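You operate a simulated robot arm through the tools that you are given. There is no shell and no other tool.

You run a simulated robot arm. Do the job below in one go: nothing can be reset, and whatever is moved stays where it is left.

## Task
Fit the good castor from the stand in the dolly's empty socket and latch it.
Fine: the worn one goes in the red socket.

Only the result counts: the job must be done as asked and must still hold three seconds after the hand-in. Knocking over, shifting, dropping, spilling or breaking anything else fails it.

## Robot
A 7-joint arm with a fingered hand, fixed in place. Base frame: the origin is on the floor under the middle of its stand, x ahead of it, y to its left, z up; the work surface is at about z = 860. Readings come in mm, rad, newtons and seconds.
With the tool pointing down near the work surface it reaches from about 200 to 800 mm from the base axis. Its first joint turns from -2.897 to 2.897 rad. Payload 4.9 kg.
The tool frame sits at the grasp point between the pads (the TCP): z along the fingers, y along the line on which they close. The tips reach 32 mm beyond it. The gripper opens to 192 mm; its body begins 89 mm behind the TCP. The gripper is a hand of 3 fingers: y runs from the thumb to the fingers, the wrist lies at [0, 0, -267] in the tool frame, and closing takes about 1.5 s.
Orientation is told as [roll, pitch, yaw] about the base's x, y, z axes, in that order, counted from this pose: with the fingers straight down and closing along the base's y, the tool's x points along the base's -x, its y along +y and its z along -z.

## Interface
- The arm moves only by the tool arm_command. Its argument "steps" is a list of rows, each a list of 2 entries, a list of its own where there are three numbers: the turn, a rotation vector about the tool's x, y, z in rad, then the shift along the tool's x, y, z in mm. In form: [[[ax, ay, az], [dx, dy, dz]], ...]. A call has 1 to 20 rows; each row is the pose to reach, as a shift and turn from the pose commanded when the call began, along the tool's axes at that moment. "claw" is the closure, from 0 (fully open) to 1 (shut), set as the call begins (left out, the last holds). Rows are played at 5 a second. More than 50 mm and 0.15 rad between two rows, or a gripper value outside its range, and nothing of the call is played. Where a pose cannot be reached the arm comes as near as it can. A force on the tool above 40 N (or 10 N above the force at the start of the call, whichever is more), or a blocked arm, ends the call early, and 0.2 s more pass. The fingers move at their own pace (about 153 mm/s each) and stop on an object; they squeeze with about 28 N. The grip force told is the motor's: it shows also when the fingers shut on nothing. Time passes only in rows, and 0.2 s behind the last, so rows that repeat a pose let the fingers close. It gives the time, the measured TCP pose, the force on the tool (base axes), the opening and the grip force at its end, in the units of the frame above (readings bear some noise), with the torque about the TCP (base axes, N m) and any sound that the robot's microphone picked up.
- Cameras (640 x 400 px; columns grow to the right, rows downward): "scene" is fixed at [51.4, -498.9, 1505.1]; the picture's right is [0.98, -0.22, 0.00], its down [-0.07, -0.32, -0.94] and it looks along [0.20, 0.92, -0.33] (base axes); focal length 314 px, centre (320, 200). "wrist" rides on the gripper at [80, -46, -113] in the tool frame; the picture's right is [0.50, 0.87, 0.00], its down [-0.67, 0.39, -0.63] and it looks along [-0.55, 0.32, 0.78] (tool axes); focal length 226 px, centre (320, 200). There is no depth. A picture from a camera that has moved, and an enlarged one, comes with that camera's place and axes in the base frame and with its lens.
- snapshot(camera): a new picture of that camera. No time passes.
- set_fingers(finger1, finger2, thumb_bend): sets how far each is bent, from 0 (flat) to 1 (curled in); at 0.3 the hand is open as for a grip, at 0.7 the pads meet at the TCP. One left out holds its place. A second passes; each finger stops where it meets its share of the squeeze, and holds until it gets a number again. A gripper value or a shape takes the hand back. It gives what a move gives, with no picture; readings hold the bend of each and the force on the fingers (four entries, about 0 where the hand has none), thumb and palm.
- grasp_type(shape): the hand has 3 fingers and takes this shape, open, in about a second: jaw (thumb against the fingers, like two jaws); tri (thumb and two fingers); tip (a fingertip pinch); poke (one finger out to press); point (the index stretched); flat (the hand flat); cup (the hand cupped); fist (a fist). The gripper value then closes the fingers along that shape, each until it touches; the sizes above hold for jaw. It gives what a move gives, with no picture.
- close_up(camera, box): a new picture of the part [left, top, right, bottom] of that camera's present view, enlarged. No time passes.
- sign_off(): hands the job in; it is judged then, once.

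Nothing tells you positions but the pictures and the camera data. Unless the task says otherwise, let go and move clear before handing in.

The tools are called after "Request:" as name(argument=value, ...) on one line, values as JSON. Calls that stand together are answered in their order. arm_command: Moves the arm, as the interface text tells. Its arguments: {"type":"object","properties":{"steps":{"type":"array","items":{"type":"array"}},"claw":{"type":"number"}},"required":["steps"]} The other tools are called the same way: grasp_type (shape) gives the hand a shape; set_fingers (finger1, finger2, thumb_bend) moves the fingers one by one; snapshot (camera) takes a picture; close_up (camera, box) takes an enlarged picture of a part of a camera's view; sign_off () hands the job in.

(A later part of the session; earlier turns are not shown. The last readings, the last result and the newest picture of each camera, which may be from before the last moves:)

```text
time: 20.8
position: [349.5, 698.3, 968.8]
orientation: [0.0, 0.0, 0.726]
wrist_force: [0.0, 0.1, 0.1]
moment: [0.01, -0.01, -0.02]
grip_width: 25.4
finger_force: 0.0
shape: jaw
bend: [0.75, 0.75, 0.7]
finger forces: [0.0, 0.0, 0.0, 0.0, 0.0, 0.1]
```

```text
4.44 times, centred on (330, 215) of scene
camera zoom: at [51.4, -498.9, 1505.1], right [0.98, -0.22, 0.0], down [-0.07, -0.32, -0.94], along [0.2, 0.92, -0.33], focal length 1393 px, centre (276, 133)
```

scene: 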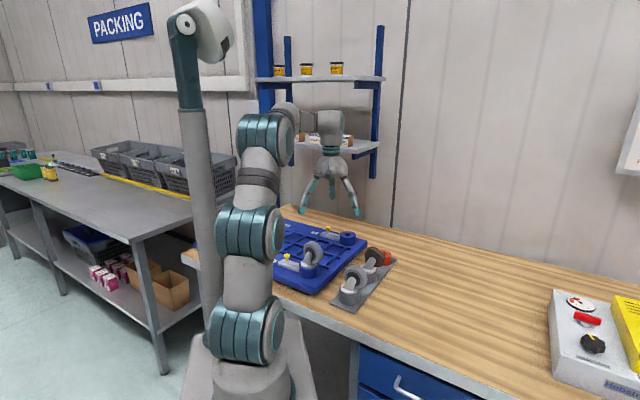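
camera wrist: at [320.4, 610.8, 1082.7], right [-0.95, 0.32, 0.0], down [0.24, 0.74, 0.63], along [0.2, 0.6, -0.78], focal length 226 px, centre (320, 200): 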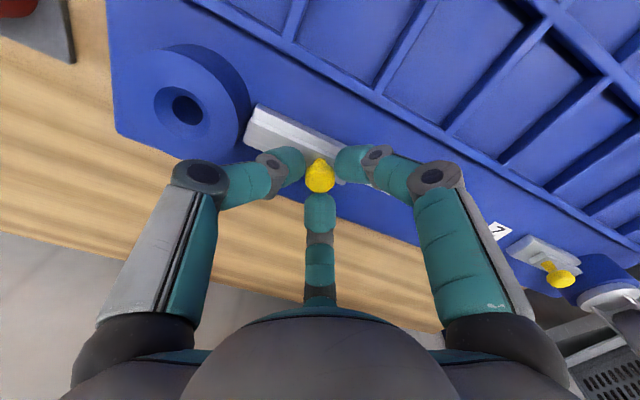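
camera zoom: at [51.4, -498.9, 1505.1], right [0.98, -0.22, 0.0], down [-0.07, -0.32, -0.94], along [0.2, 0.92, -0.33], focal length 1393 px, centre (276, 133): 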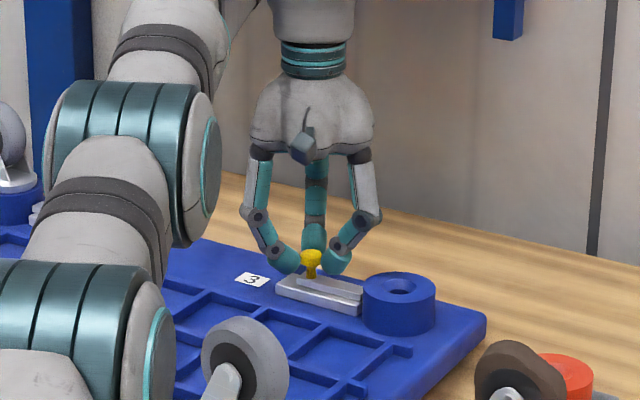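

The knob sits neatly between the three fingertips at cap height. I'll pull it gently away from the socket by 10 mm and see what the latch does.

Request:
arm_command(steps=[[[0, 0, 0], [0.1, 2, 0]], [[0, 0, 0], [0.2, 4, 0]], [[0, 0, 0], [0.3, 6, 0]], [[0, 0, 0], [0.4, 8, 0]], [[0, 0, 0], [0.5, 10, 0]], [[0, 0, 0], [0.5, 10, 0]]])

Request:
close_up(camera="wrist", box=[140, 60, 400, 220])

Request:
close_up(camera="scene", box=[310, 205, 370, 250])

```text
time: 22.2
position: [342.4, 705.8, 970.4]
orientation: [0.0, 0.0, 0.728]
wrist_force: [0.0, -0.5, -0.6]
moment: [-0.01, 0.01, 0.0]
grip_width: 25.1
finger_force: 0.0
shape: jaw
bend: [0.75, 0.75, 0.7]
finger forces: [0.0, 0.0, 0.1, 0.0, 0.7, 0.1]
```

```text
2.46 times, centred on (270, 140) of wrist
camera zoom: at [313.4, 618.4, 1083.2], right [-0.95, 0.31, 0.0], down [0.24, 0.74, 0.63], along [0.2, 0.6, -0.78], focal length 556 px, centre (443, 348)
```

zoom: 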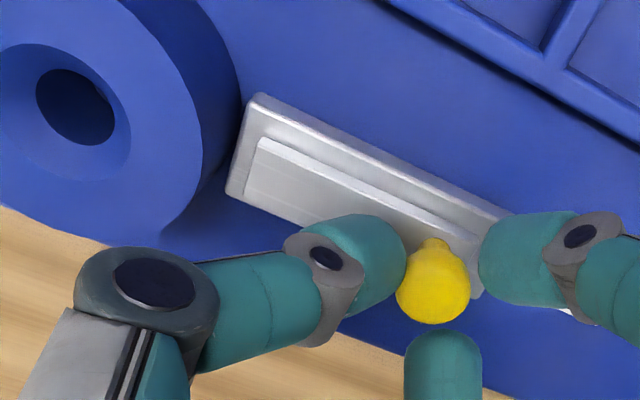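

```text
8.89 times, centred on (340, 228) of scene
camera zoom: at [51.4, -498.9, 1505.1], right [0.98, -0.22, 0.0], down [-0.07, -0.32, -0.94], along [0.2, 0.92, -0.33], focal length 2786 px, centre (142, -44)
```

zoom: 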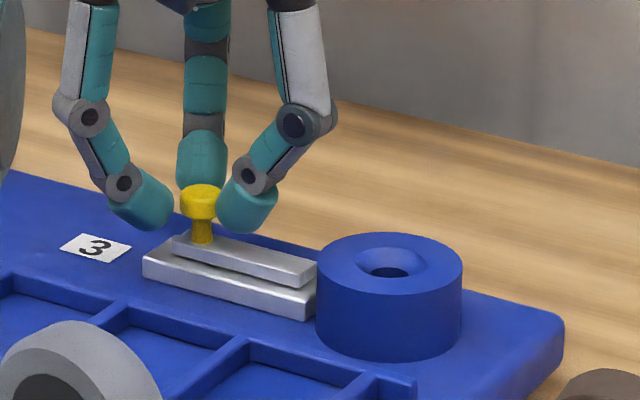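

The slide moved outward easily with the knob, so latch 3 was shut and is now opening. I'll go on until it stops.

Request:
arm_command(steps=[[[0, 0, 0], [0.1, 2, 0]], [[0, 0, 0], [0.2, 4, 0]], [[0, 0, 0], [0.3, 6, 0]], [[0, 0, 0], [0.4, 8, 0]], [[0, 0, 0], [0.5, 10, 0]], [[0, 0, 0], [0.6, 12, 0]], [[0, 0, 0], [0.6, 12, 0]]])

Request:
close_up(camera="wrist", box=[140, 60, 400, 220])

Request:
close_up(camera="scene", box=[310, 205, 370, 250])

```text
time: 23.8
position: [333.5, 711.1, 970.2]
orientation: [0.001, -0.001, 0.726]
wrist_force: [1.5, -1.0, 1.5]
moment: [-0.03, -0.03, 0.03]
grip_width: 25.3
finger_force: 0.0
shape: jaw
bend: [0.75, 0.75, 0.7]
finger forces: [0.0, 0.1, 0.0, 0.0, 1.5, 0.0]
out of reach, approached as far as the arm can: row 6, 7
```

```text
2.46 times, centred on (270, 140) of wrist
camera zoom: at [304.0, 623.5, 1082.6], right [-0.95, 0.32, 0.0], down [0.24, 0.74, 0.63], along [0.2, 0.6, -0.78], focal length 556 px, centre (443, 348)
```

zoom: 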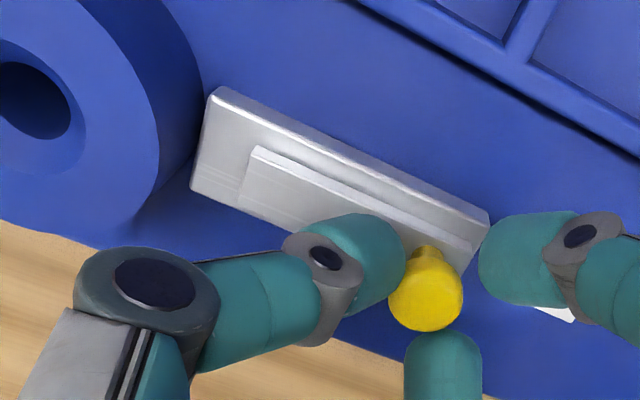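

```text
8.89 times, centred on (340, 228) of scene
camera zoom: at [51.4, -498.9, 1505.1], right [0.98, -0.22, 0.0], down [-0.07, -0.32, -0.94], along [0.2, 0.92, -0.33], focal length 2786 px, centre (142, -44)
```

zoom: 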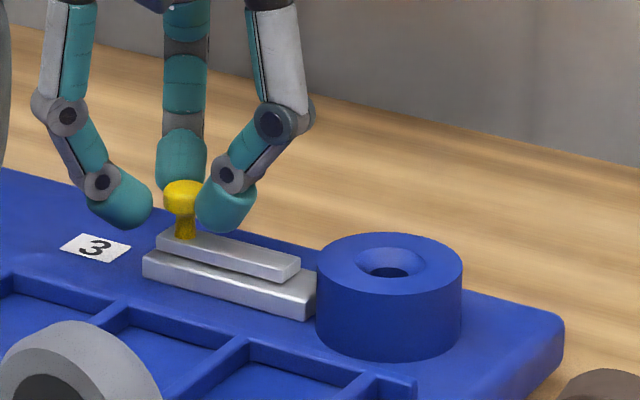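

The slide has moved about 17 mm and its inner end is now well outside the socket wall. I'll let go and check that it stays open.

Request:
arm_command(steps=[[[0, 0, 0], [0, 0, 0]], [[0, 0, 0], [0, 0, 0]], [[0, 0, 0], [0, 0, 0]]], claw=0.73)

Request:
arm_command(steps=[[[0, 0, 0], [0, 0, -10]], [[0, 0, 0], [0, 0, -25]], [[0, 0, 0], [0, -10, -40]], [[0, 0, 0], [0, -40, -65]], [[0, 0, 0], [10, -70, -95]], [[0, 0, 0], [10, -70, -95]]])

Request:
close_up(camera="scene", box=[310, 205, 370, 250])

Request:
snapshot(camera="wrist")

```text
time: 24.6
position: [332.4, 711.2, 970.1]
orientation: [-0.001, 0.001, 0.727]
wrist_force: [-0.1, -0.4, 0.1]
moment: [-0.04, -0.02, 0.0]
grip_width: 51.4
finger_force: 0.0
shape: jaw
bend: [0.49, 0.49, 0.7]
finger forces: [0.0, 0.0, 0.1, 0.0, 0.1, 0.0]
```

```text
time: 26.0
position: [371.6, 652.3, 1066.3]
orientation: [0.001, -0.001, 0.728]
wrist_force: [0.7, 0.0, -0.2]
moment: [0.0, 0.01, -0.04]
grip_width: 51.7
finger_force: 0.1
shape: jaw
bend: [0.49, 0.49, 0.7]
finger forces: [0.1, 0.0, 0.0, 0.0, 0.0, 0.0]
out of reach, approached as far as the arm can: row 2, 3
```

```text
8.89 times, centred on (340, 228) of scene
camera zoom: at [51.4, -498.9, 1505.1], right [0.98, -0.22, 0.0], down [-0.07, -0.32, -0.94], along [0.2, 0.92, -0.33], focal length 2786 px, centre (142, -44)
```

zoom: 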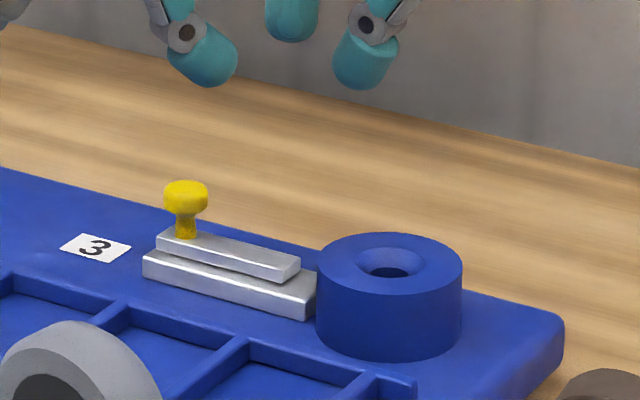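

```text
taken
camera wrist: at [342.5, 564.7, 1178.6], right [-0.95, 0.31, 0.0], down [0.24, 0.74, 0.63], along [0.2, 0.6, -0.78], focal length 226 px, centre (320, 200)
```

wrist: 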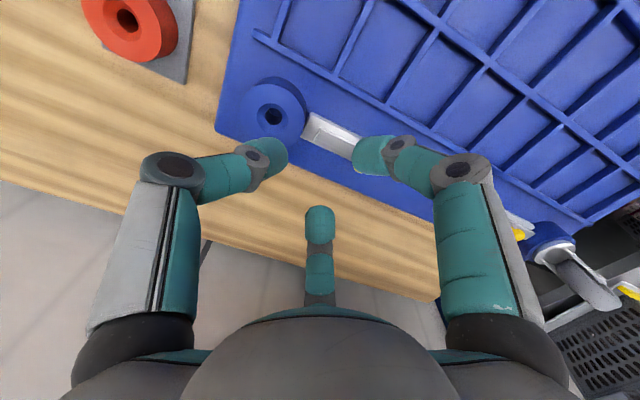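

Latch 3 stays open. From here I'll enlarge the socket hole to pin down its position.

Request:
close_up(camera="wrist", box=[230, 80, 320, 150])

Request:
close_up(camera="scene", box=[330, 225, 365, 250])

```text
5.71 times, centred on (275, 115) of wrist
camera zoom: at [342.5, 564.7, 1178.6], right [-0.95, 0.31, 0.0], down [0.24, 0.74, 0.63], along [0.2, 0.6, -0.78], focal length 1292 px, centre (577, 686)
```

zoom: 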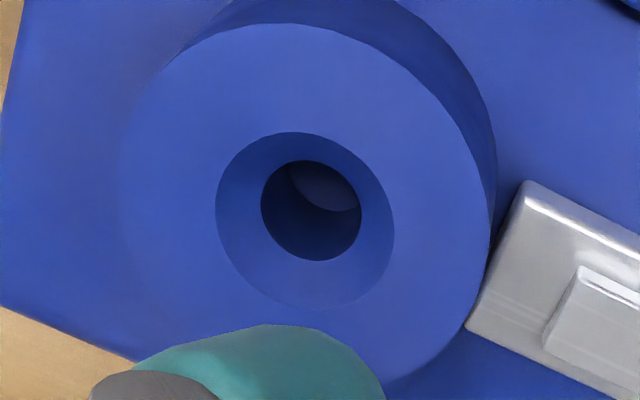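

```text
16.00 times, centred on (348, 238) of scene
camera zoom: at [51.4, -498.9, 1505.1], right [0.98, -0.22, 0.0], down [-0.07, -0.32, -0.94], along [0.2, 0.92, -0.33], focal length 5016 px, centre (-120, -400)
```

zoom: 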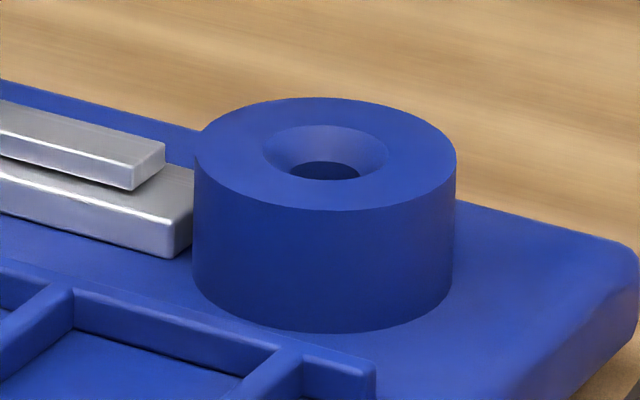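

Socket 3's top centre is about [416.3, 628, 939]. The hole is about 19.5 mm wide with a chamfer of about 33 mm. Next I'll move above the good castor at the same yaw, with the hand half open, and check alignment before descending.

Request:
arm_command(steps=[[[0, 0, 0], [29, -26.5, -10]], [[0, 0, 0], [58, -53, -20]], [[0, 0, 0], [87, -79.5, -30]], [[0, 0, 0], [116, -106, -40]], [[0, 0, 0], [145, -132.5, -50]], [[0, 0, 0], [174, -159, -54]], [[0, 0, 0], [203, -185.5, -54]], [[0, 0, 0], [232, -212, -54]], [[0, 0, 0], [261, -238.8, -54]], [[0, 0, 0], [261, -238.8, -54]]], claw=0.3)

Request:
snapshot(camera="wrist")

Request:
close_up(camera="scene", box=[300, 170, 420, 310])

```text
time: 28.2
position: [334.1, 299.9, 1119.0]
orientation: [0.0, -0.001, 0.727]
wrist_force: [-0.5, -0.2, -1.0]
moment: [-0.01, -0.01, -0.01]
grip_width: 134.1
finger_force: 0.2
shape: jaw
bend: [0.29, 0.29, 0.65]
finger forces: [0.1, 0.1, 0.0, 0.0, 0.1, 0.0]
```

```text
taken
camera wrist: at [305.8, 212.5, 1232.1], right [-0.95, 0.31, 0.0], down [0.24, 0.74, 0.63], along [0.2, 0.6, -0.78], focal length 226 px, centre (320, 200)
```

wrist: 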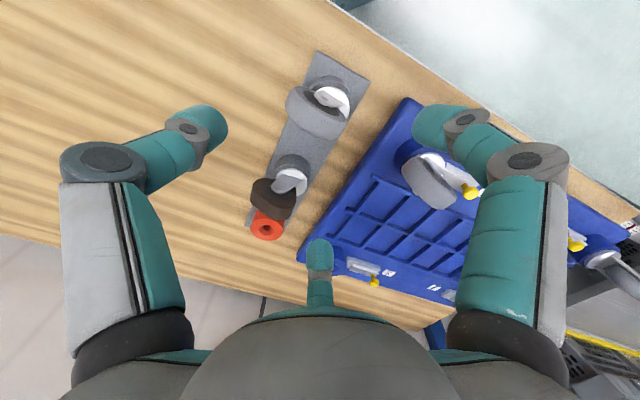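

```text
2.86 times, centred on (360, 240) of scene
camera zoom: at [51.4, -498.9, 1505.1], right [0.98, -0.22, 0.0], down [-0.07, -0.32, -0.94], along [0.2, 0.92, -0.33], focal length 896 px, centre (206, 86)
```

zoom: 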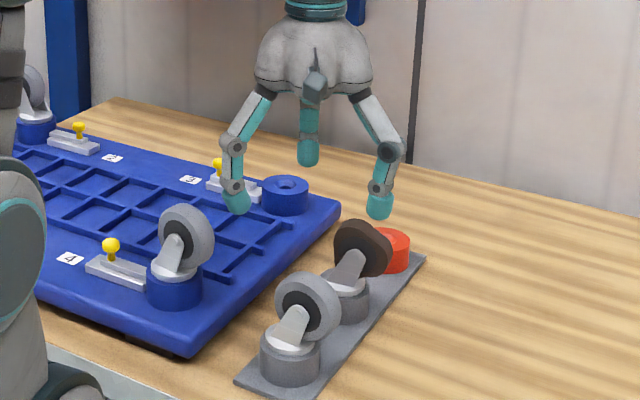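

Request:
close_up(camera="wrist", box=[270, 65, 370, 145])

Request:
close_up(camera="wrist", box=[240, 140, 330, 245])

Request:
close_up(camera="scene", box=[335, 255, 380, 300])

```text
5.00 times, centred on (320, 105) of wrist
camera zoom: at [305.8, 212.5, 1232.1], right [-0.95, 0.31, 0.0], down [0.24, 0.74, 0.63], along [0.2, 0.6, -0.78], focal length 1130 px, centre (320, 675)
```

zoom: 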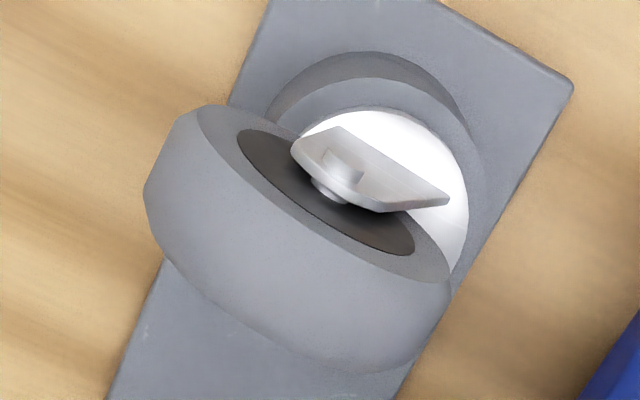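

```text
3.81 times, centred on (285, 192) of wrist
camera zoom: at [305.8, 212.5, 1232.1], right [-0.95, 0.31, 0.0], down [0.24, 0.74, 0.63], along [0.2, 0.6, -0.78], focal length 861 px, centre (453, 229)
```

zoom: 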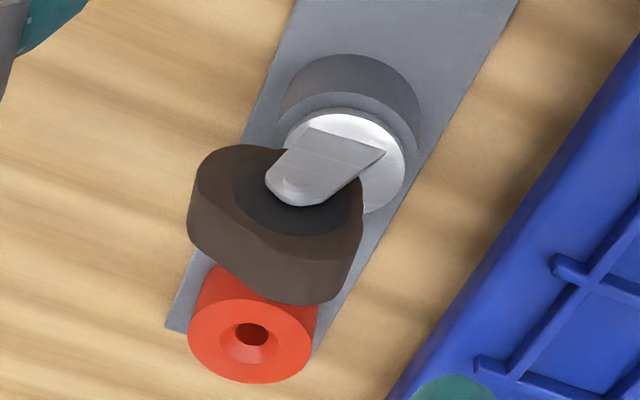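

```text
8.89 times, centred on (358, 278) of scene
camera zoom: at [51.4, -498.9, 1505.1], right [0.98, -0.22, 0.0], down [-0.07, -0.32, -0.94], along [0.2, 0.92, -0.33], focal length 2786 px, centre (-13, -489)
```

zoom: 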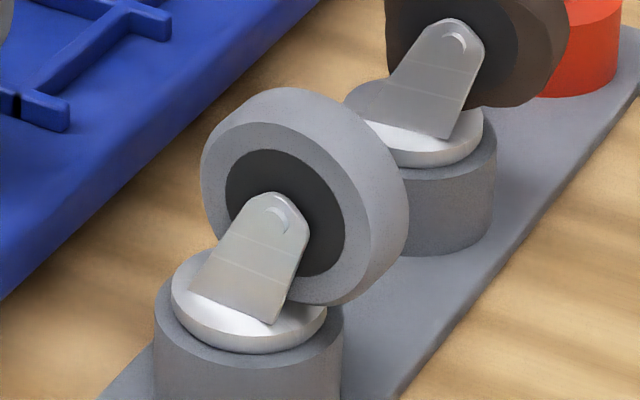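

The wheel centre is about [339.3, 295.3, 959], and the hand is aligned to about 1 mm along the axle. I'll descend with the hand open. The thumb will face the outer rim and the two fingers will straddle the wheel faces on the stem side.

Request:
arm_command(steps=[[[0, 0, 0], [-0.2, 2.5, 25]], [[0, 0, 0], [-0.2, 2.5, 50]], [[0, 0, 0], [-0.2, 2.5, 75]], [[0, 0, 0], [-0.2, 2.5, 95]], [[0, 0, 0], [-0.2, 2.5, 110]], [[0, 0, 0], [-0.2, 2.5, 120]], [[0, 0, 0], [-0.2, 2.5, 130]], [[0, 0, 0], [-0.2, 2.5, 130]]])

Request:
snapshot(camera="wrist")

Request:
close_up(camera="scene", box=[310, 200, 420, 310])

```text
time: 30.0
position: [332.9, 302.1, 989.4]
orientation: [0.0, 0.001, 0.725]
wrist_force: [0.4, -1.1, 0.5]
moment: [0.01, -0.01, -0.02]
grip_width: 133.9
finger_force: 0.0
shape: jaw
bend: [0.29, 0.29, 0.65]
finger forces: [0.1, 0.0, 0.0, 0.0, 0.0, 0.1]
```

```text
taken
camera wrist: at [304.2, 214.4, 1101.9], right [-0.95, 0.32, 0.0], down [0.24, 0.74, 0.63], along [0.2, 0.6, -0.78], focal length 226 px, centre (320, 200)
```

wrist: 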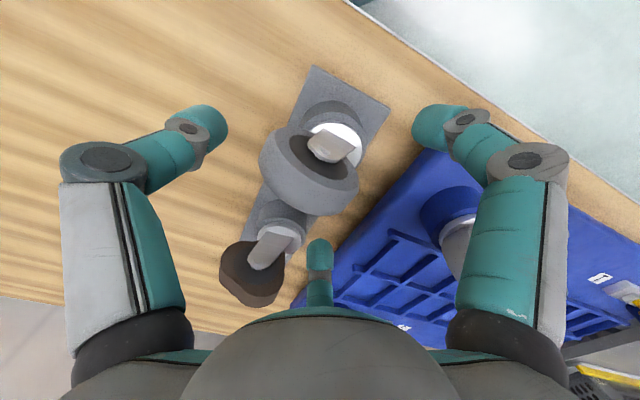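

```text
3.64 times, centred on (365, 255) of scene
camera zoom: at [51.4, -498.9, 1505.1], right [0.98, -0.22, 0.0], down [-0.07, -0.32, -0.94], along [0.2, 0.92, -0.33], focal length 1140 px, centre (156, 0)
```

zoom: 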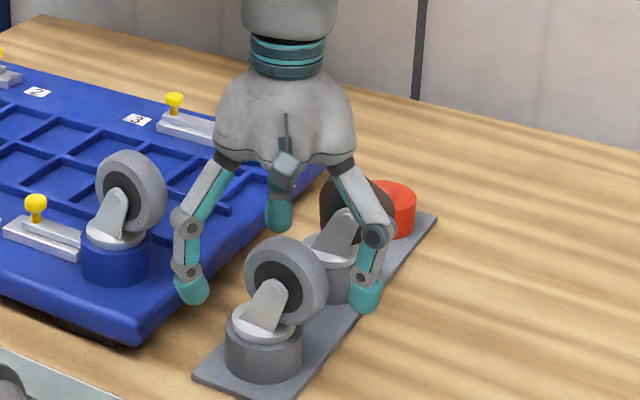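

The hand straddles the castor well. If all three digits close at once, though, the thumb would meet the rim first and push the stand. I'll rise clear and test moving the digits one at a time.

Request:
arm_command(steps=[[[0, 0, 0], [0, 0, -30]], [[0, 0, 0], [0, 0, -70]], [[0, 0, 0], [0, 0, -110]], [[0, 0, 0], [0, 0, -130]], [[0, 0, 0], [0, 0, -130]]])

Request:
set_fingers(finger1=0.55, finger2=0.55, thumb_bend=0.45)

Request:
snapshot(camera="wrist")

Request:
set_fingers(finger1=0.65, finger2=0.65)

Request:
snapshot(camera="wrist")

Request:
close_up(camera="scene", box=[310, 140, 420, 250])

```text
time: 31.2
position: [333.0, 302.1, 1119.1]
orientation: [-0.001, 0.0, 0.726]
wrist_force: [0.5, -0.2, -0.2]
moment: [0.01, 0.01, -0.02]
grip_width: 134.2
finger_force: 0.0
shape: jaw
bend: [0.29, 0.29, 0.65]
finger forces: [0.1, 0.0, 0.0, 0.0, 0.1, 0.0]
```

```text
time: 32.2
position: [333.2, 301.0, 1118.5]
orientation: [0.001, 0.0, 0.724]
wrist_force: [-0.6, 0.1, 0.0]
moment: [-0.02, 0.02, 0.01]
grip_width: 85.1
finger_force: 0.0
shape: fingers
bend: [0.55, 0.55, 0.45]
finger forces: [0.0, 0.0, 0.1, 0.1, 0.1, 0.1]
```

```text
taken
camera wrist: at [303.9, 214.9, 1231.5], right [-0.95, 0.32, 0.0], down [0.24, 0.74, 0.63], along [0.2, 0.6, -0.78], focal length 226 px, centre (320, 200)
```

wrist: 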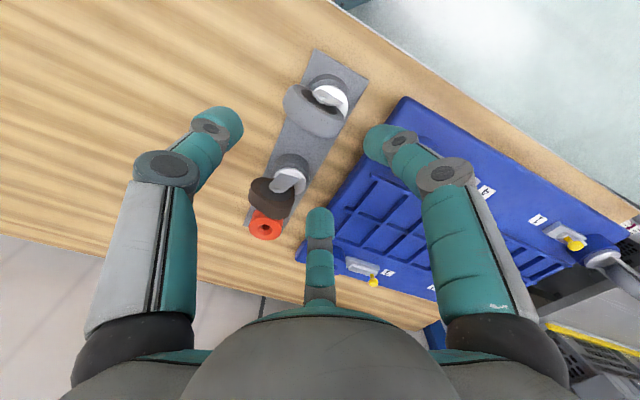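

```text
time: 33.2
position: [332.8, 301.3, 1119.1]
orientation: [-0.001, 0.0, 0.727]
wrist_force: [-0.1, 0.8, 0.0]
moment: [-0.01, 0.0, 0.02]
grip_width: 67.5
finger_force: 0.0
shape: fingers
bend: [0.65, 0.65, 0.45]
finger forces: [0.1, 0.1, 0.1, 0.0, 0.0, 0.1]
```

```text
taken
camera wrist: at [303.9, 214.9, 1231.5], right [-0.95, 0.32, 0.0], down [0.24, 0.74, 0.63], along [0.2, 0.6, -0.78], focal length 226 px, centre (320, 200)
```

wrist: 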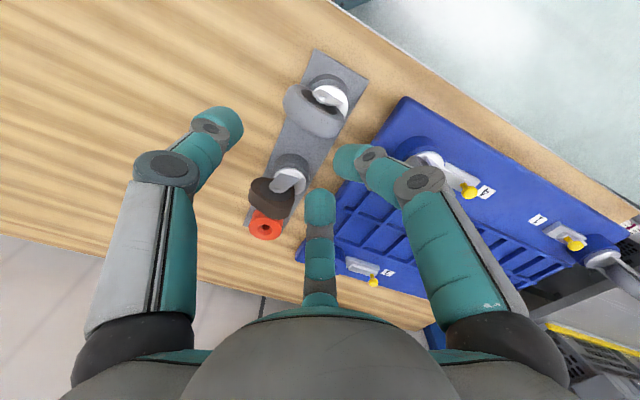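

```text
3.64 times, centred on (365, 195) of scene
camera zoom: at [51.4, -498.9, 1505.1], right [0.98, -0.22, 0.0], down [-0.07, -0.32, -0.94], along [0.2, 0.92, -0.33], focal length 1140 px, centre (156, 218)
```

zoom: 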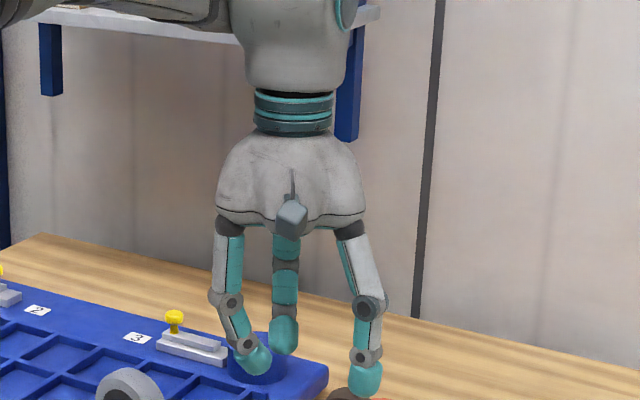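

The digits obey individually. A bend of 0.45 gives a radius of about 62 mm, 0.55 about 41 and 0.65 about 16. I'll descend with all of them at 0.45, bring the thumb to just touch the rim, then close the two fingers on the wheel faces.

Request:
set_fingers(finger1=0.45, finger2=0.45, thumb_bend=0.45)

Request:
arm_command(steps=[[[0, 0, 0], [0, 0, 30]], [[0, 0, 0], [0, 0, 60]], [[0, 0, 0], [0, 0, 85]], [[0, 0, 0], [0, 0, 105]], [[0, 0, 0], [0, 0, 120]], [[0, 0, 0], [0, 0, 130]], [[0, 0, 0], [0, 0, 130]]])

Request:
close_up(camera="wrist", box=[180, 60, 460, 260])

Request:
close_up(camera="scene", box=[325, 225, 405, 305])

```text
time: 34.2
position: [333.8, 301.2, 1118.2]
orientation: [0.001, -0.001, 0.724]
wrist_force: [0.5, -0.3, 0.3]
moment: [0.02, 0.0, -0.01]
grip_width: 105.3
finger_force: 0.3
shape: fingers
bend: [0.45, 0.45, 0.45]
finger forces: [0.1, 0.0, 0.0, 0.0, 0.0, 0.0]
```

```text
time: 35.8
position: [333.4, 302.9, 988.9]
orientation: [0.0, 0.0, 0.726]
wrist_force: [-0.3, -0.2, -0.2]
moment: [-0.01, 0.01, 0.01]
grip_width: 105.2
finger_force: 0.1
shape: fingers
bend: [0.45, 0.45, 0.45]
finger forces: [0.0, 0.0, 0.0, 0.0, 0.0, 0.0]
```

```text
2.00 times, centred on (320, 160) of wrist
camera zoom: at [304.6, 214.8, 1102.1], right [-0.95, 0.32, 0.0], down [0.24, 0.74, 0.63], along [0.2, 0.6, -0.78], focal length 452 px, centre (320, 280)
```

zoom: 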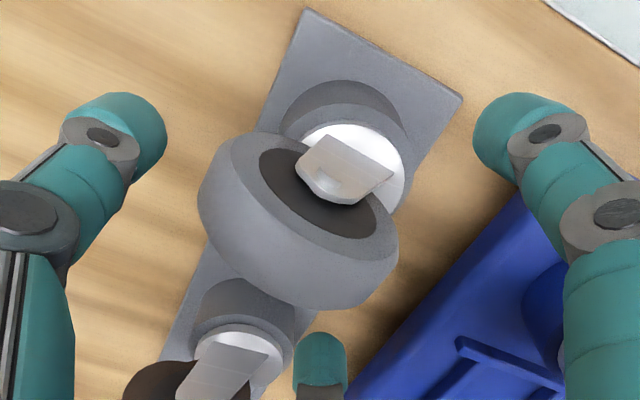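

```text
5.00 times, centred on (365, 265) of scene
camera zoom: at [51.4, -498.9, 1505.1], right [0.98, -0.22, 0.0], down [-0.07, -0.32, -0.94], along [0.2, 0.92, -0.33], focal length 1567 px, centre (95, -125)
```

zoom: 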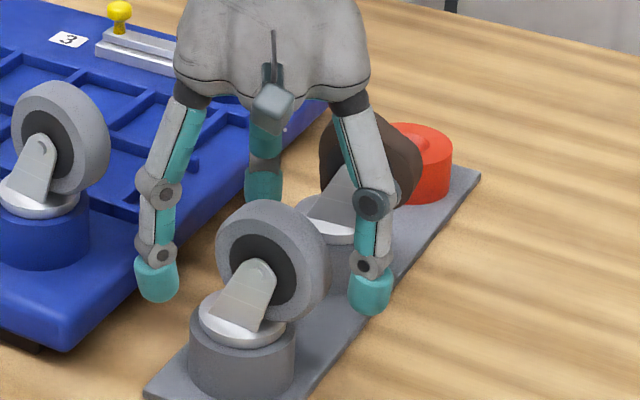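

The tips are level with the hub and the wheel is centred. I'll bring the thumb in by small steps until it just touches the rim.

Request:
set_fingers(thumb_bend=0.5)

Request:
close_up(camera="wrist", box=[180, 60, 460, 260])

Request:
set_fingers(thumb_bend=0.51)

```text
time: 36.8
position: [332.9, 301.8, 989.7]
orientation: [0.001, 0.0, 0.724]
wrist_force: [0.6, 0.4, -0.2]
moment: [0.01, 0.01, 0.04]
grip_width: 95.3
finger_force: 0.1
shape: fingers
bend: [0.45, 0.45, 0.5]
finger forces: [0.0, 0.1, 0.0, 0.1, 0.1, 0.0]
```

```text
2.00 times, centred on (320, 160) of wrist
camera zoom: at [304.6, 214.8, 1102.3], right [-0.95, 0.32, 0.0], down [0.24, 0.74, 0.63], along [0.2, 0.6, -0.78], focal length 452 px, centre (320, 280)
```

zoom: 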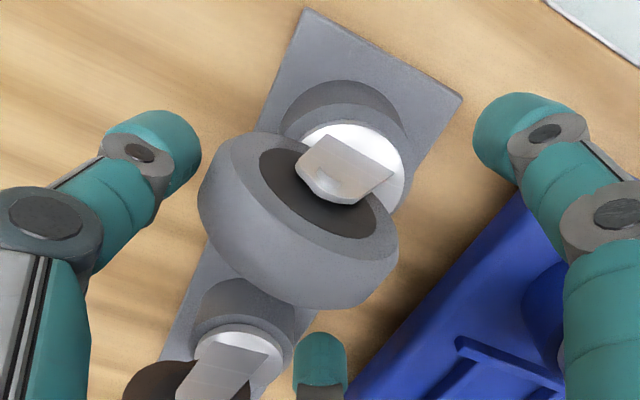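

```text
time: 37.8
position: [333.0, 302.0, 990.3]
orientation: [0.0, -0.001, 0.725]
wrist_force: [0.1, -0.2, 0.2]
moment: [-0.03, -0.01, -0.01]
grip_width: 92.6
finger_force: 0.1
shape: fingers
bend: [0.45, 0.45, 0.51]
finger forces: [0.0, 0.0, 0.0, 0.0, 0.0, 0.0]
```

Request:
set_fingers(thumb_bend=0.525)

Request:
close_up(camera="wrist", box=[230, 90, 330, 190])

Request:
close_up(camera="scene", box=[345, 245, 395, 295])

```text
time: 38.8
position: [334.4, 301.9, 989.8]
orientation: [0.0, -0.001, 0.728]
wrist_force: [1.0, -1.1, -0.1]
moment: [-0.05, -0.01, 0.01]
grip_width: 91.8
finger_force: 0.5
shape: fingers
bend: [0.45, 0.45, 0.52]
finger forces: [0.0, 0.0, 0.0, 0.0, 0.9, 0.0]
```

```text
4.00 times, centred on (280, 140) of wrist
camera zoom: at [304.6, 214.8, 1102.3], right [-0.95, 0.32, 0.0], down [0.24, 0.74, 0.63], along [0.2, 0.6, -0.78], focal length 904 px, centre (480, 440)
```

zoom: 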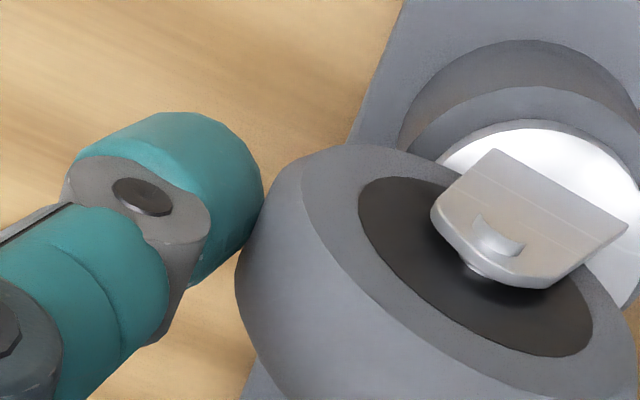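

```text
8.00 times, centred on (370, 270) of scene
camera zoom: at [51.4, -498.9, 1505.1], right [0.98, -0.22, 0.0], down [-0.07, -0.32, -0.94], along [0.2, 0.92, -0.33], focal length 2508 px, centre (-80, -360)
```

zoom: 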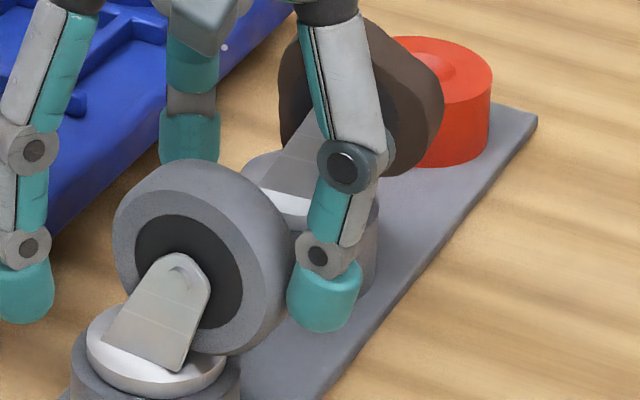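

The thumb now touches the rim at 0.9 N. Next I'll close both fingers together, first to near the faces and then to grip.

Request:
set_fingers(finger1=0.61, finger2=0.61)

Request:
close_up(camera="wrist", box=[230, 60, 410, 220])

```text
time: 39.8
position: [334.7, 301.5, 989.1]
orientation: [0.0, 0.001, 0.727]
wrist_force: [0.7, -0.8, -0.9]
moment: [0.01, 0.0, 0.0]
grip_width: 59.2
finger_force: 0.9
shape: fingers
bend: [0.61, 0.61, 0.52]
finger forces: [0.0, 0.0, 0.1, 0.0, 0.8, 0.0]
```

```text
2.50 times, centred on (320, 140) of wrist
camera zoom: at [304.6, 214.8, 1102.3], right [-0.95, 0.32, 0.0], down [0.24, 0.74, 0.63], along [0.2, 0.6, -0.78], focal length 565 px, centre (320, 350)
```

zoom: 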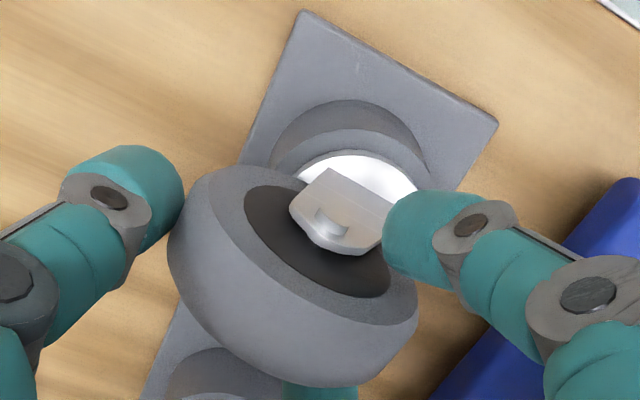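

Request:
set_fingers(finger1=0.64, finger2=0.64)

Request:
close_up(camera="wrist", box=[230, 60, 410, 220])

```text
time: 40.8
position: [333.3, 301.9, 988.6]
orientation: [0.0, 0.001, 0.726]
wrist_force: [0.5, -0.6, -0.1]
moment: [-0.04, 0.01, 0.03]
grip_width: 55.2
finger_force: 1.2
shape: fingers
bend: [0.63, 0.63, 0.52]
finger forces: [0.8, 0.6, 0.0, 0.1, 1.0, 0.0]
```

```text
2.50 times, centred on (320, 140) of wrist
camera zoom: at [304.6, 214.8, 1102.3], right [-0.95, 0.32, 0.0], down [0.24, 0.74, 0.63], along [0.2, 0.6, -0.78], focal length 565 px, centre (320, 350)
```

zoom: 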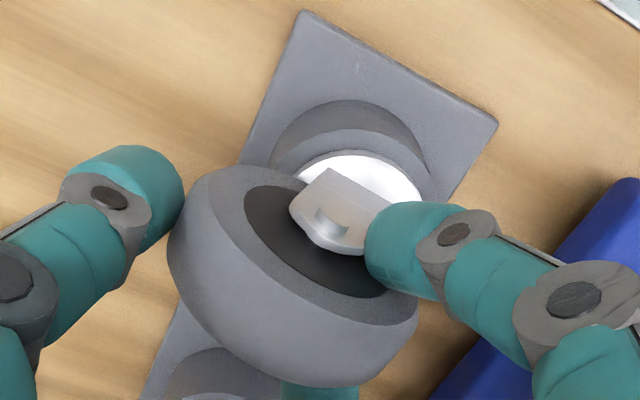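

All three digits touch lightly with balanced forces: 0.8, 0.6 and 1.0 N. I'll firm up the grip on all of them at the same time.

Request:
set_fingers(finger1=0.72, finger2=0.72, thumb_bend=0.61)

Request:
close_up(camera="wrist", box=[230, 60, 410, 220])

Request:
close_up(camera="scene", box=[325, 225, 405, 305])

```text
time: 41.8
position: [333.5, 302.1, 989.2]
orientation: [0.0, 0.0, 0.724]
wrist_force: [1.2, -0.6, 0.1]
moment: [-0.18, -0.13, 0.02]
grip_width: 50.8
finger_force: 15.8
shape: fingers
bend: [0.64, 0.64, 0.54]
finger forces: [9.1, 9.0, 0.1, 0.0, 13.4, 0.0]
```

```text
2.50 times, centred on (320, 140) of wrist
camera zoom: at [304.6, 214.8, 1102.3], right [-0.95, 0.31, 0.0], down [0.24, 0.74, 0.63], along [0.2, 0.6, -0.78], focal length 565 px, centre (320, 350)
```

zoom: 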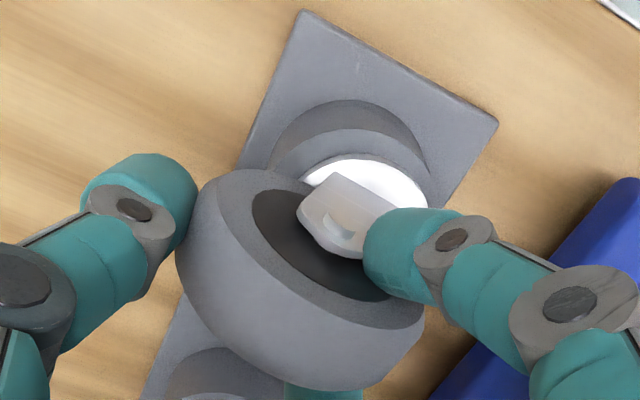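

```text
5.00 times, centred on (365, 265) of scene
camera zoom: at [51.4, -498.9, 1505.1], right [0.98, -0.22, 0.0], down [-0.07, -0.32, -0.94], along [0.2, 0.92, -0.33], focal length 1567 px, centre (95, -125)
```

zoom: 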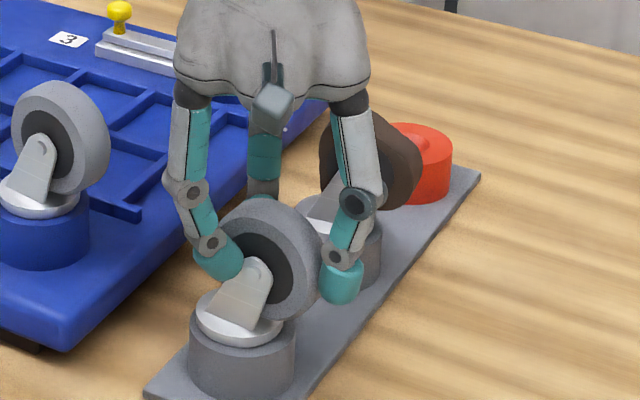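

The grip is firm, with 9, 9 and 13 N on the digits, and the stand has not moved. I'll lift straight up slowly and watch the force.

Request:
arm_command(steps=[[[0, 0, 0], [0, 0, -3]], [[0, 0, 0], [0, 0, -7]], [[0, 0, 0], [0, 0, -12]], [[0, 0, 0], [0, 0, -17]], [[0, 0, 0], [0, 0, -22]], [[0, 0, 0], [0, 0, -22]]])

Request:
close_up(camera="wrist", box=[230, 60, 410, 220])

Request:
close_up(camera="scene", box=[325, 225, 405, 305])

```text
time: 43.2
position: [333.4, 302.0, 1012.8]
orientation: [0.0, 0.0, 0.727]
wrist_force: [-0.2, -0.1, -4.7]
moment: [-0.04, -0.02, 0.04]
grip_width: 50.9
finger_force: 14.7
shape: fingers
bend: [0.64, 0.64, 0.55]
finger forces: [9.1, 9.1, 0.1, 0.0, 12.7, 0.1]
```

```text
2.50 times, centred on (320, 140) of wrist
camera zoom: at [304.4, 214.9, 1124.6], right [-0.95, 0.31, 0.0], down [0.24, 0.74, 0.63], along [0.2, 0.6, -0.78], focal length 565 px, centre (320, 350)
```

zoom: 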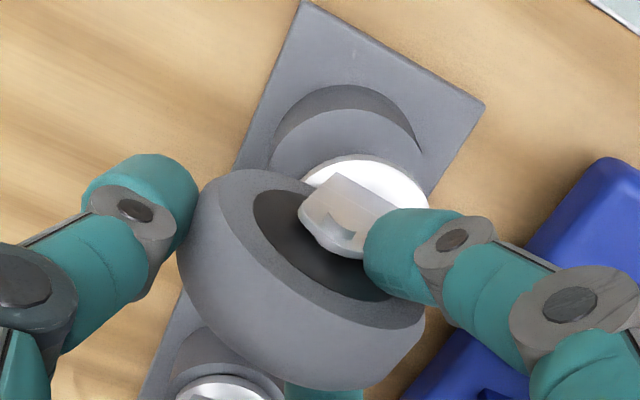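

```text
5.00 times, centred on (365, 265) of scene
camera zoom: at [51.4, -498.9, 1505.1], right [0.98, -0.22, 0.0], down [-0.07, -0.32, -0.94], along [0.2, 0.92, -0.33], focal length 1567 px, centre (95, -125)
```

zoom: 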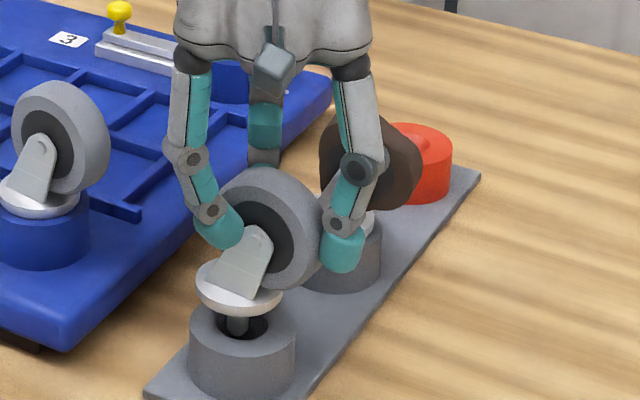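

The castor lifts cleanly, weighing about 4.7 N, and its stem is sliding out. I'll keep lifting until it is fully clear.

Request:
arm_command(steps=[[[0, 0, 0], [0, 0, -6]], [[0, 0, 0], [0, 0, -13]], [[0, 0, 0], [0, 0, -21]], [[0, 0, 0], [0, 0, -30]], [[0, 0, 0], [0, 0, -40]], [[0, 0, 0], [0, 0, -50]], [[0, 0, 0], [0, 0, -60]], [[0, 0, 0], [0, 0, -70]], [[0, 0, 0], [0, 0, -80]], [[0, 0, 0], [0, 0, -80]]])

Request:
close_up(camera="wrist", box=[230, 60, 410, 220])

Request:
close_up(camera="scene", box=[325, 215, 405, 305])

```text
time: 45.4
position: [334.4, 301.8, 1089.8]
orientation: [0.002, 0.0, 0.726]
wrist_force: [-0.6, -0.4, -4.4]
moment: [-0.05, -0.02, -0.01]
grip_width: 51.0
finger_force: 15.7
shape: fingers
bend: [0.64, 0.64, 0.55]
finger forces: [9.4, 9.4, 0.0, 0.0, 12.4, 0.0]
```

```text
2.50 times, centred on (320, 140) of wrist
camera zoom: at [304.9, 214.7, 1203.9], right [-0.95, 0.32, 0.0], down [0.24, 0.74, 0.63], along [0.2, 0.6, -0.78], focal length 565 px, centre (320, 350)
```

zoom: 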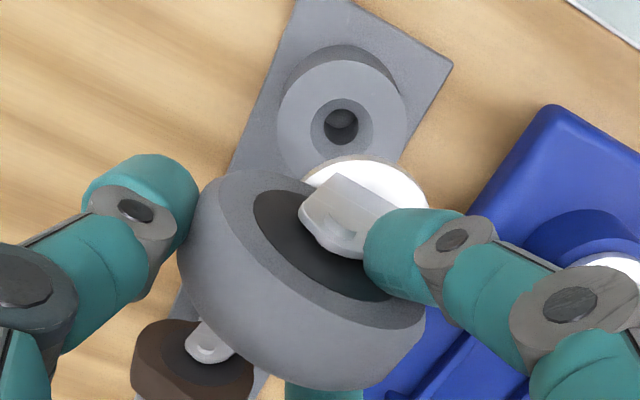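

```text
4.44 times, centred on (365, 260) of scene
camera zoom: at [51.4, -498.9, 1505.1], right [0.98, -0.22, 0.0], down [-0.07, -0.32, -0.94], along [0.2, 0.92, -0.33], focal length 1393 px, centre (120, -67)
```

zoom: 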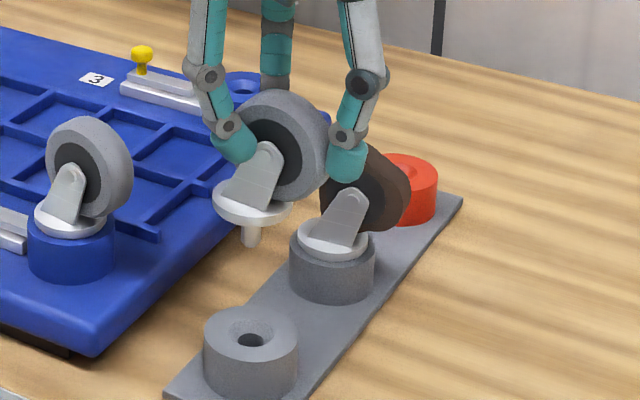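

The castor is out of the stand. I'll enlarge the stem to measure where its tip sits relative to the TCP and whether it hangs straight.

Request:
close_up(camera="scene", box=[365, 230, 405, 275])

Request:
close_up(camera="wrist", box=[280, 60, 380, 160])

```text
8.89 times, centred on (385, 252) of scene
camera zoom: at [51.4, -498.9, 1505.1], right [0.98, -0.22, 0.0], down [-0.07, -0.32, -0.94], along [0.2, 0.92, -0.33], focal length 2786 px, centre (-258, -267)
```

zoom: 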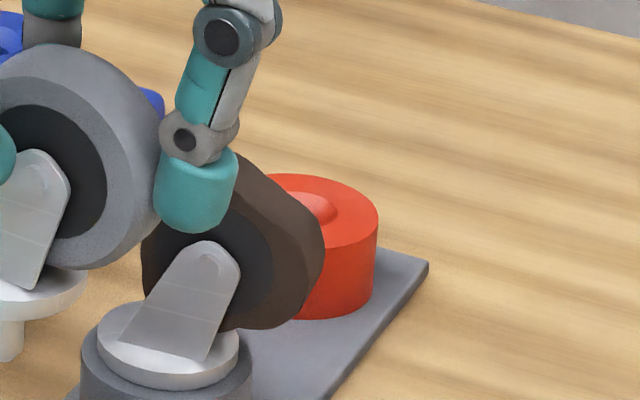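

```text
4.00 times, centred on (330, 110) of wrist
camera zoom: at [304.9, 214.7, 1203.9], right [-0.95, 0.32, 0.0], down [0.24, 0.74, 0.63], along [0.2, 0.6, -0.78], focal length 904 px, centre (280, 560)
```

zoom: 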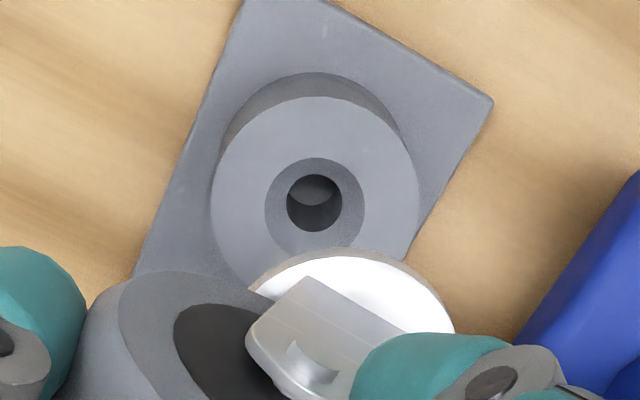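

Request:
close_up(camera="scene", box=[330, 232, 380, 277])

Request:
close_up(camera="scene", box=[338, 255, 362, 275])

```text
8.89 times, centred on (355, 254) of scene
camera zoom: at [51.4, -498.9, 1505.1], right [0.98, -0.22, 0.0], down [-0.07, -0.32, -0.94], along [0.2, 0.92, -0.33], focal length 2786 px, centre (9, -284)
```

zoom: 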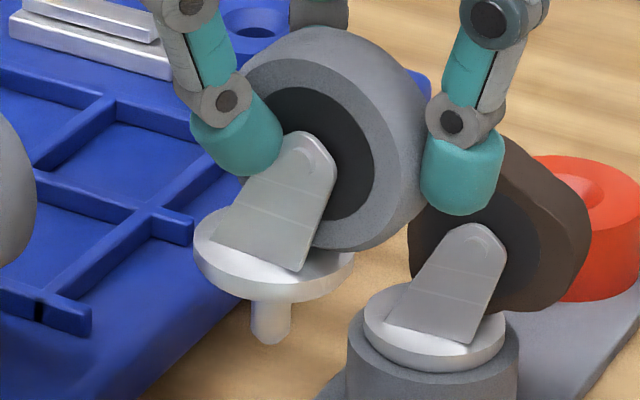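

```text
16.00 times, centred on (350, 265) of scene
camera zoom: at [51.4, -498.9, 1505.1], right [0.98, -0.22, 0.0], down [-0.07, -0.32, -0.94], along [0.2, 0.92, -0.33], focal length 5016 px, centre (-160, -840)
```

zoom: 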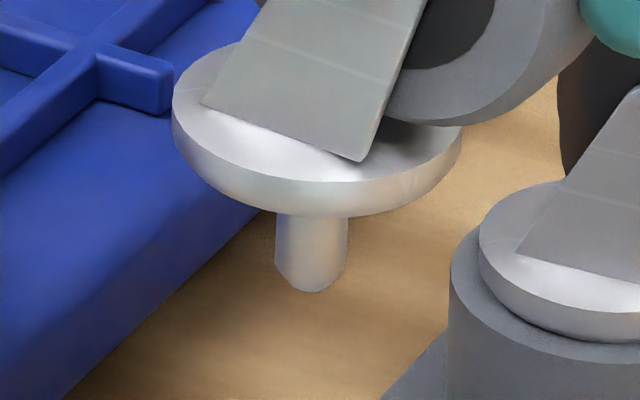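

The stem is about 14 mm thick and 32 mm long, and it hangs vertical. It sits about 14 mm on the finger side of the TCP. I'll carry the castor smoothly to hover above socket 3, stopping with the stem tip about 15 mm over the rim.

Request:
arm_command(steps=[[[0, 0, 0], [-12, 7.5, 0]], [[0, 0, 0], [-32, 20, 0]], [[0, 0, 0], [-54, 33.8, 0]], [[0, 0, 0], [-76, 47.6, 1]], [[0, 0, 0], [-98, 61.4, 2]], [[0, 0, 0], [-120, 75.2, 3]], [[0, 0, 0], [-142, 89, 4]], [[0, 0, 0], [-164, 102.7, 5]], [[0, 0, 0], [-186, 116.5, 6]], [[0, 0, 0], [-208, 130.2, 7]], [[0, 0, 0], [-230, 144, 8]], [[0, 0, 0], [-250, 156.5, 9]], [[0, 0, 0], [-266, 166.5, 9]], [[0, 0, 0], [-278.7, 174.5, 9]], [[0, 0, 0], [-278.7, 174.5, 9]], [[0, 0, 0], [-278.7, 174.5, 9]]])

Request:
snapshot(camera="wrist")

Request:
close_up(camera="scene", box=[300, 180, 380, 260])

```text
time: 48.8
position: [426.3, 618.0, 1081.7]
orientation: [-0.003, -0.003, 0.726]
wrist_force: [0.4, -0.3, -4.7]
moment: [-0.04, -0.01, 0.03]
grip_width: 50.5
finger_force: 16.2
shape: fingers
bend: [0.64, 0.64, 0.55]
finger forces: [9.9, 10.1, 0.1, 0.0, 12.1, 0.0]
```

```text
taken
camera wrist: at [396.9, 530.7, 1194.6], right [-0.95, 0.32, 0.0], down [0.24, 0.74, 0.63], along [0.2, 0.6, -0.78], focal length 226 px, centre (320, 200)
```

wrist: 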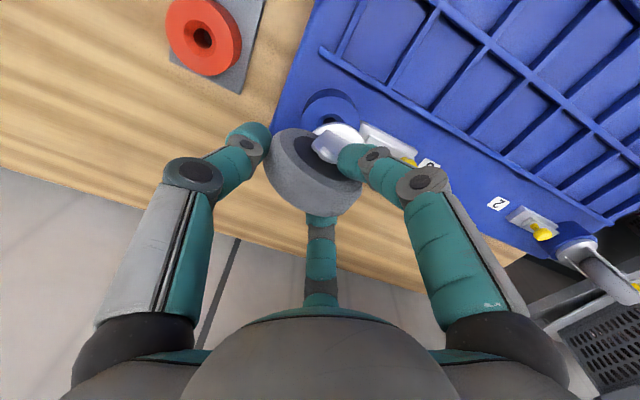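

```text
5.00 times, centred on (340, 220) of scene
camera zoom: at [51.4, -498.9, 1505.1], right [0.98, -0.22, 0.0], down [-0.07, -0.32, -0.94], along [0.2, 0.92, -0.33], focal length 1567 px, centre (220, 100)
```

zoom: 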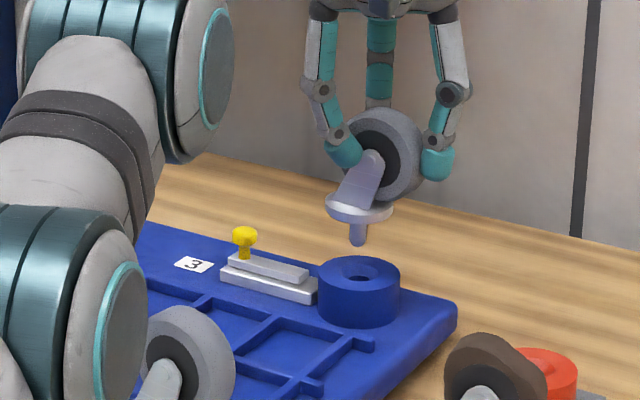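

The castor hovers over socket 3. I'll enlarge both views to check the stem against the hole.

Request:
close_up(camera="scene", box=[330, 215, 366, 247])

Request:
close_up(camera="wrist", box=[280, 70, 400, 170])

```text
12.50 times, centred on (348, 231) of scene
camera zoom: at [51.4, -498.9, 1505.1], right [0.98, -0.22, 0.0], down [-0.07, -0.32, -0.94], along [0.2, 0.92, -0.33], focal length 3918 px, centre (-30, -188)
```

zoom: 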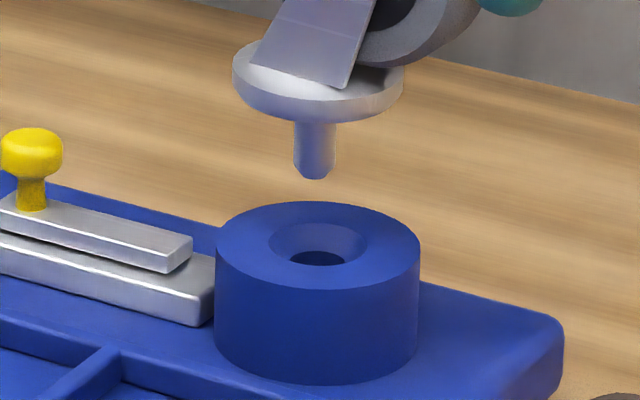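

```text
4.00 times, centred on (340, 120) of wrist
camera zoom: at [396.9, 530.7, 1194.6], right [-0.95, 0.32, 0.0], down [0.24, 0.74, 0.63], along [0.2, 0.6, -0.78], focal length 904 px, centre (240, 520)
```

zoom: 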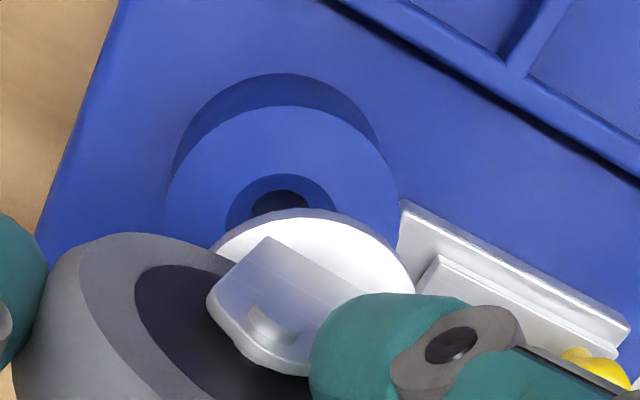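

Request:
close_up(camera="wrist", box=[315, 85, 355, 125])

Request:
close_up(camera="wrist", box=[325, 115, 375, 155])

```text
10.00 times, centred on (335, 105) of wrist
camera zoom: at [396.9, 530.7, 1194.6], right [-0.95, 0.32, 0.0], down [0.24, 0.74, 0.63], along [0.2, 0.6, -0.78], focal length 2261 px, centre (170, 1150)
```

zoom: 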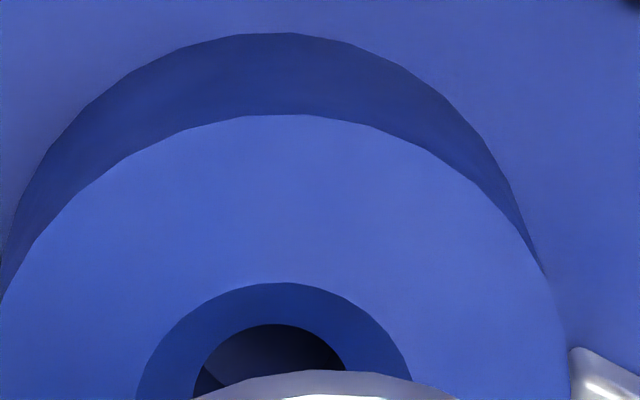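

```text
10.00 times, centred on (350, 135) of wrist
camera zoom: at [396.9, 530.7, 1194.6], right [-0.95, 0.32, 0.0], down [0.24, 0.74, 0.63], along [0.2, 0.6, -0.78], focal length 2261 px, centre (20, 850)
```

zoom: 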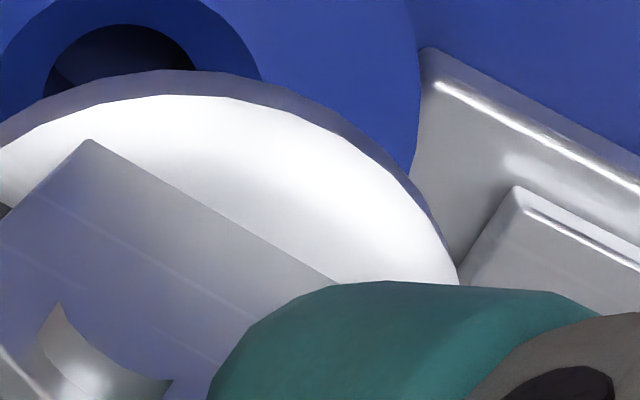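

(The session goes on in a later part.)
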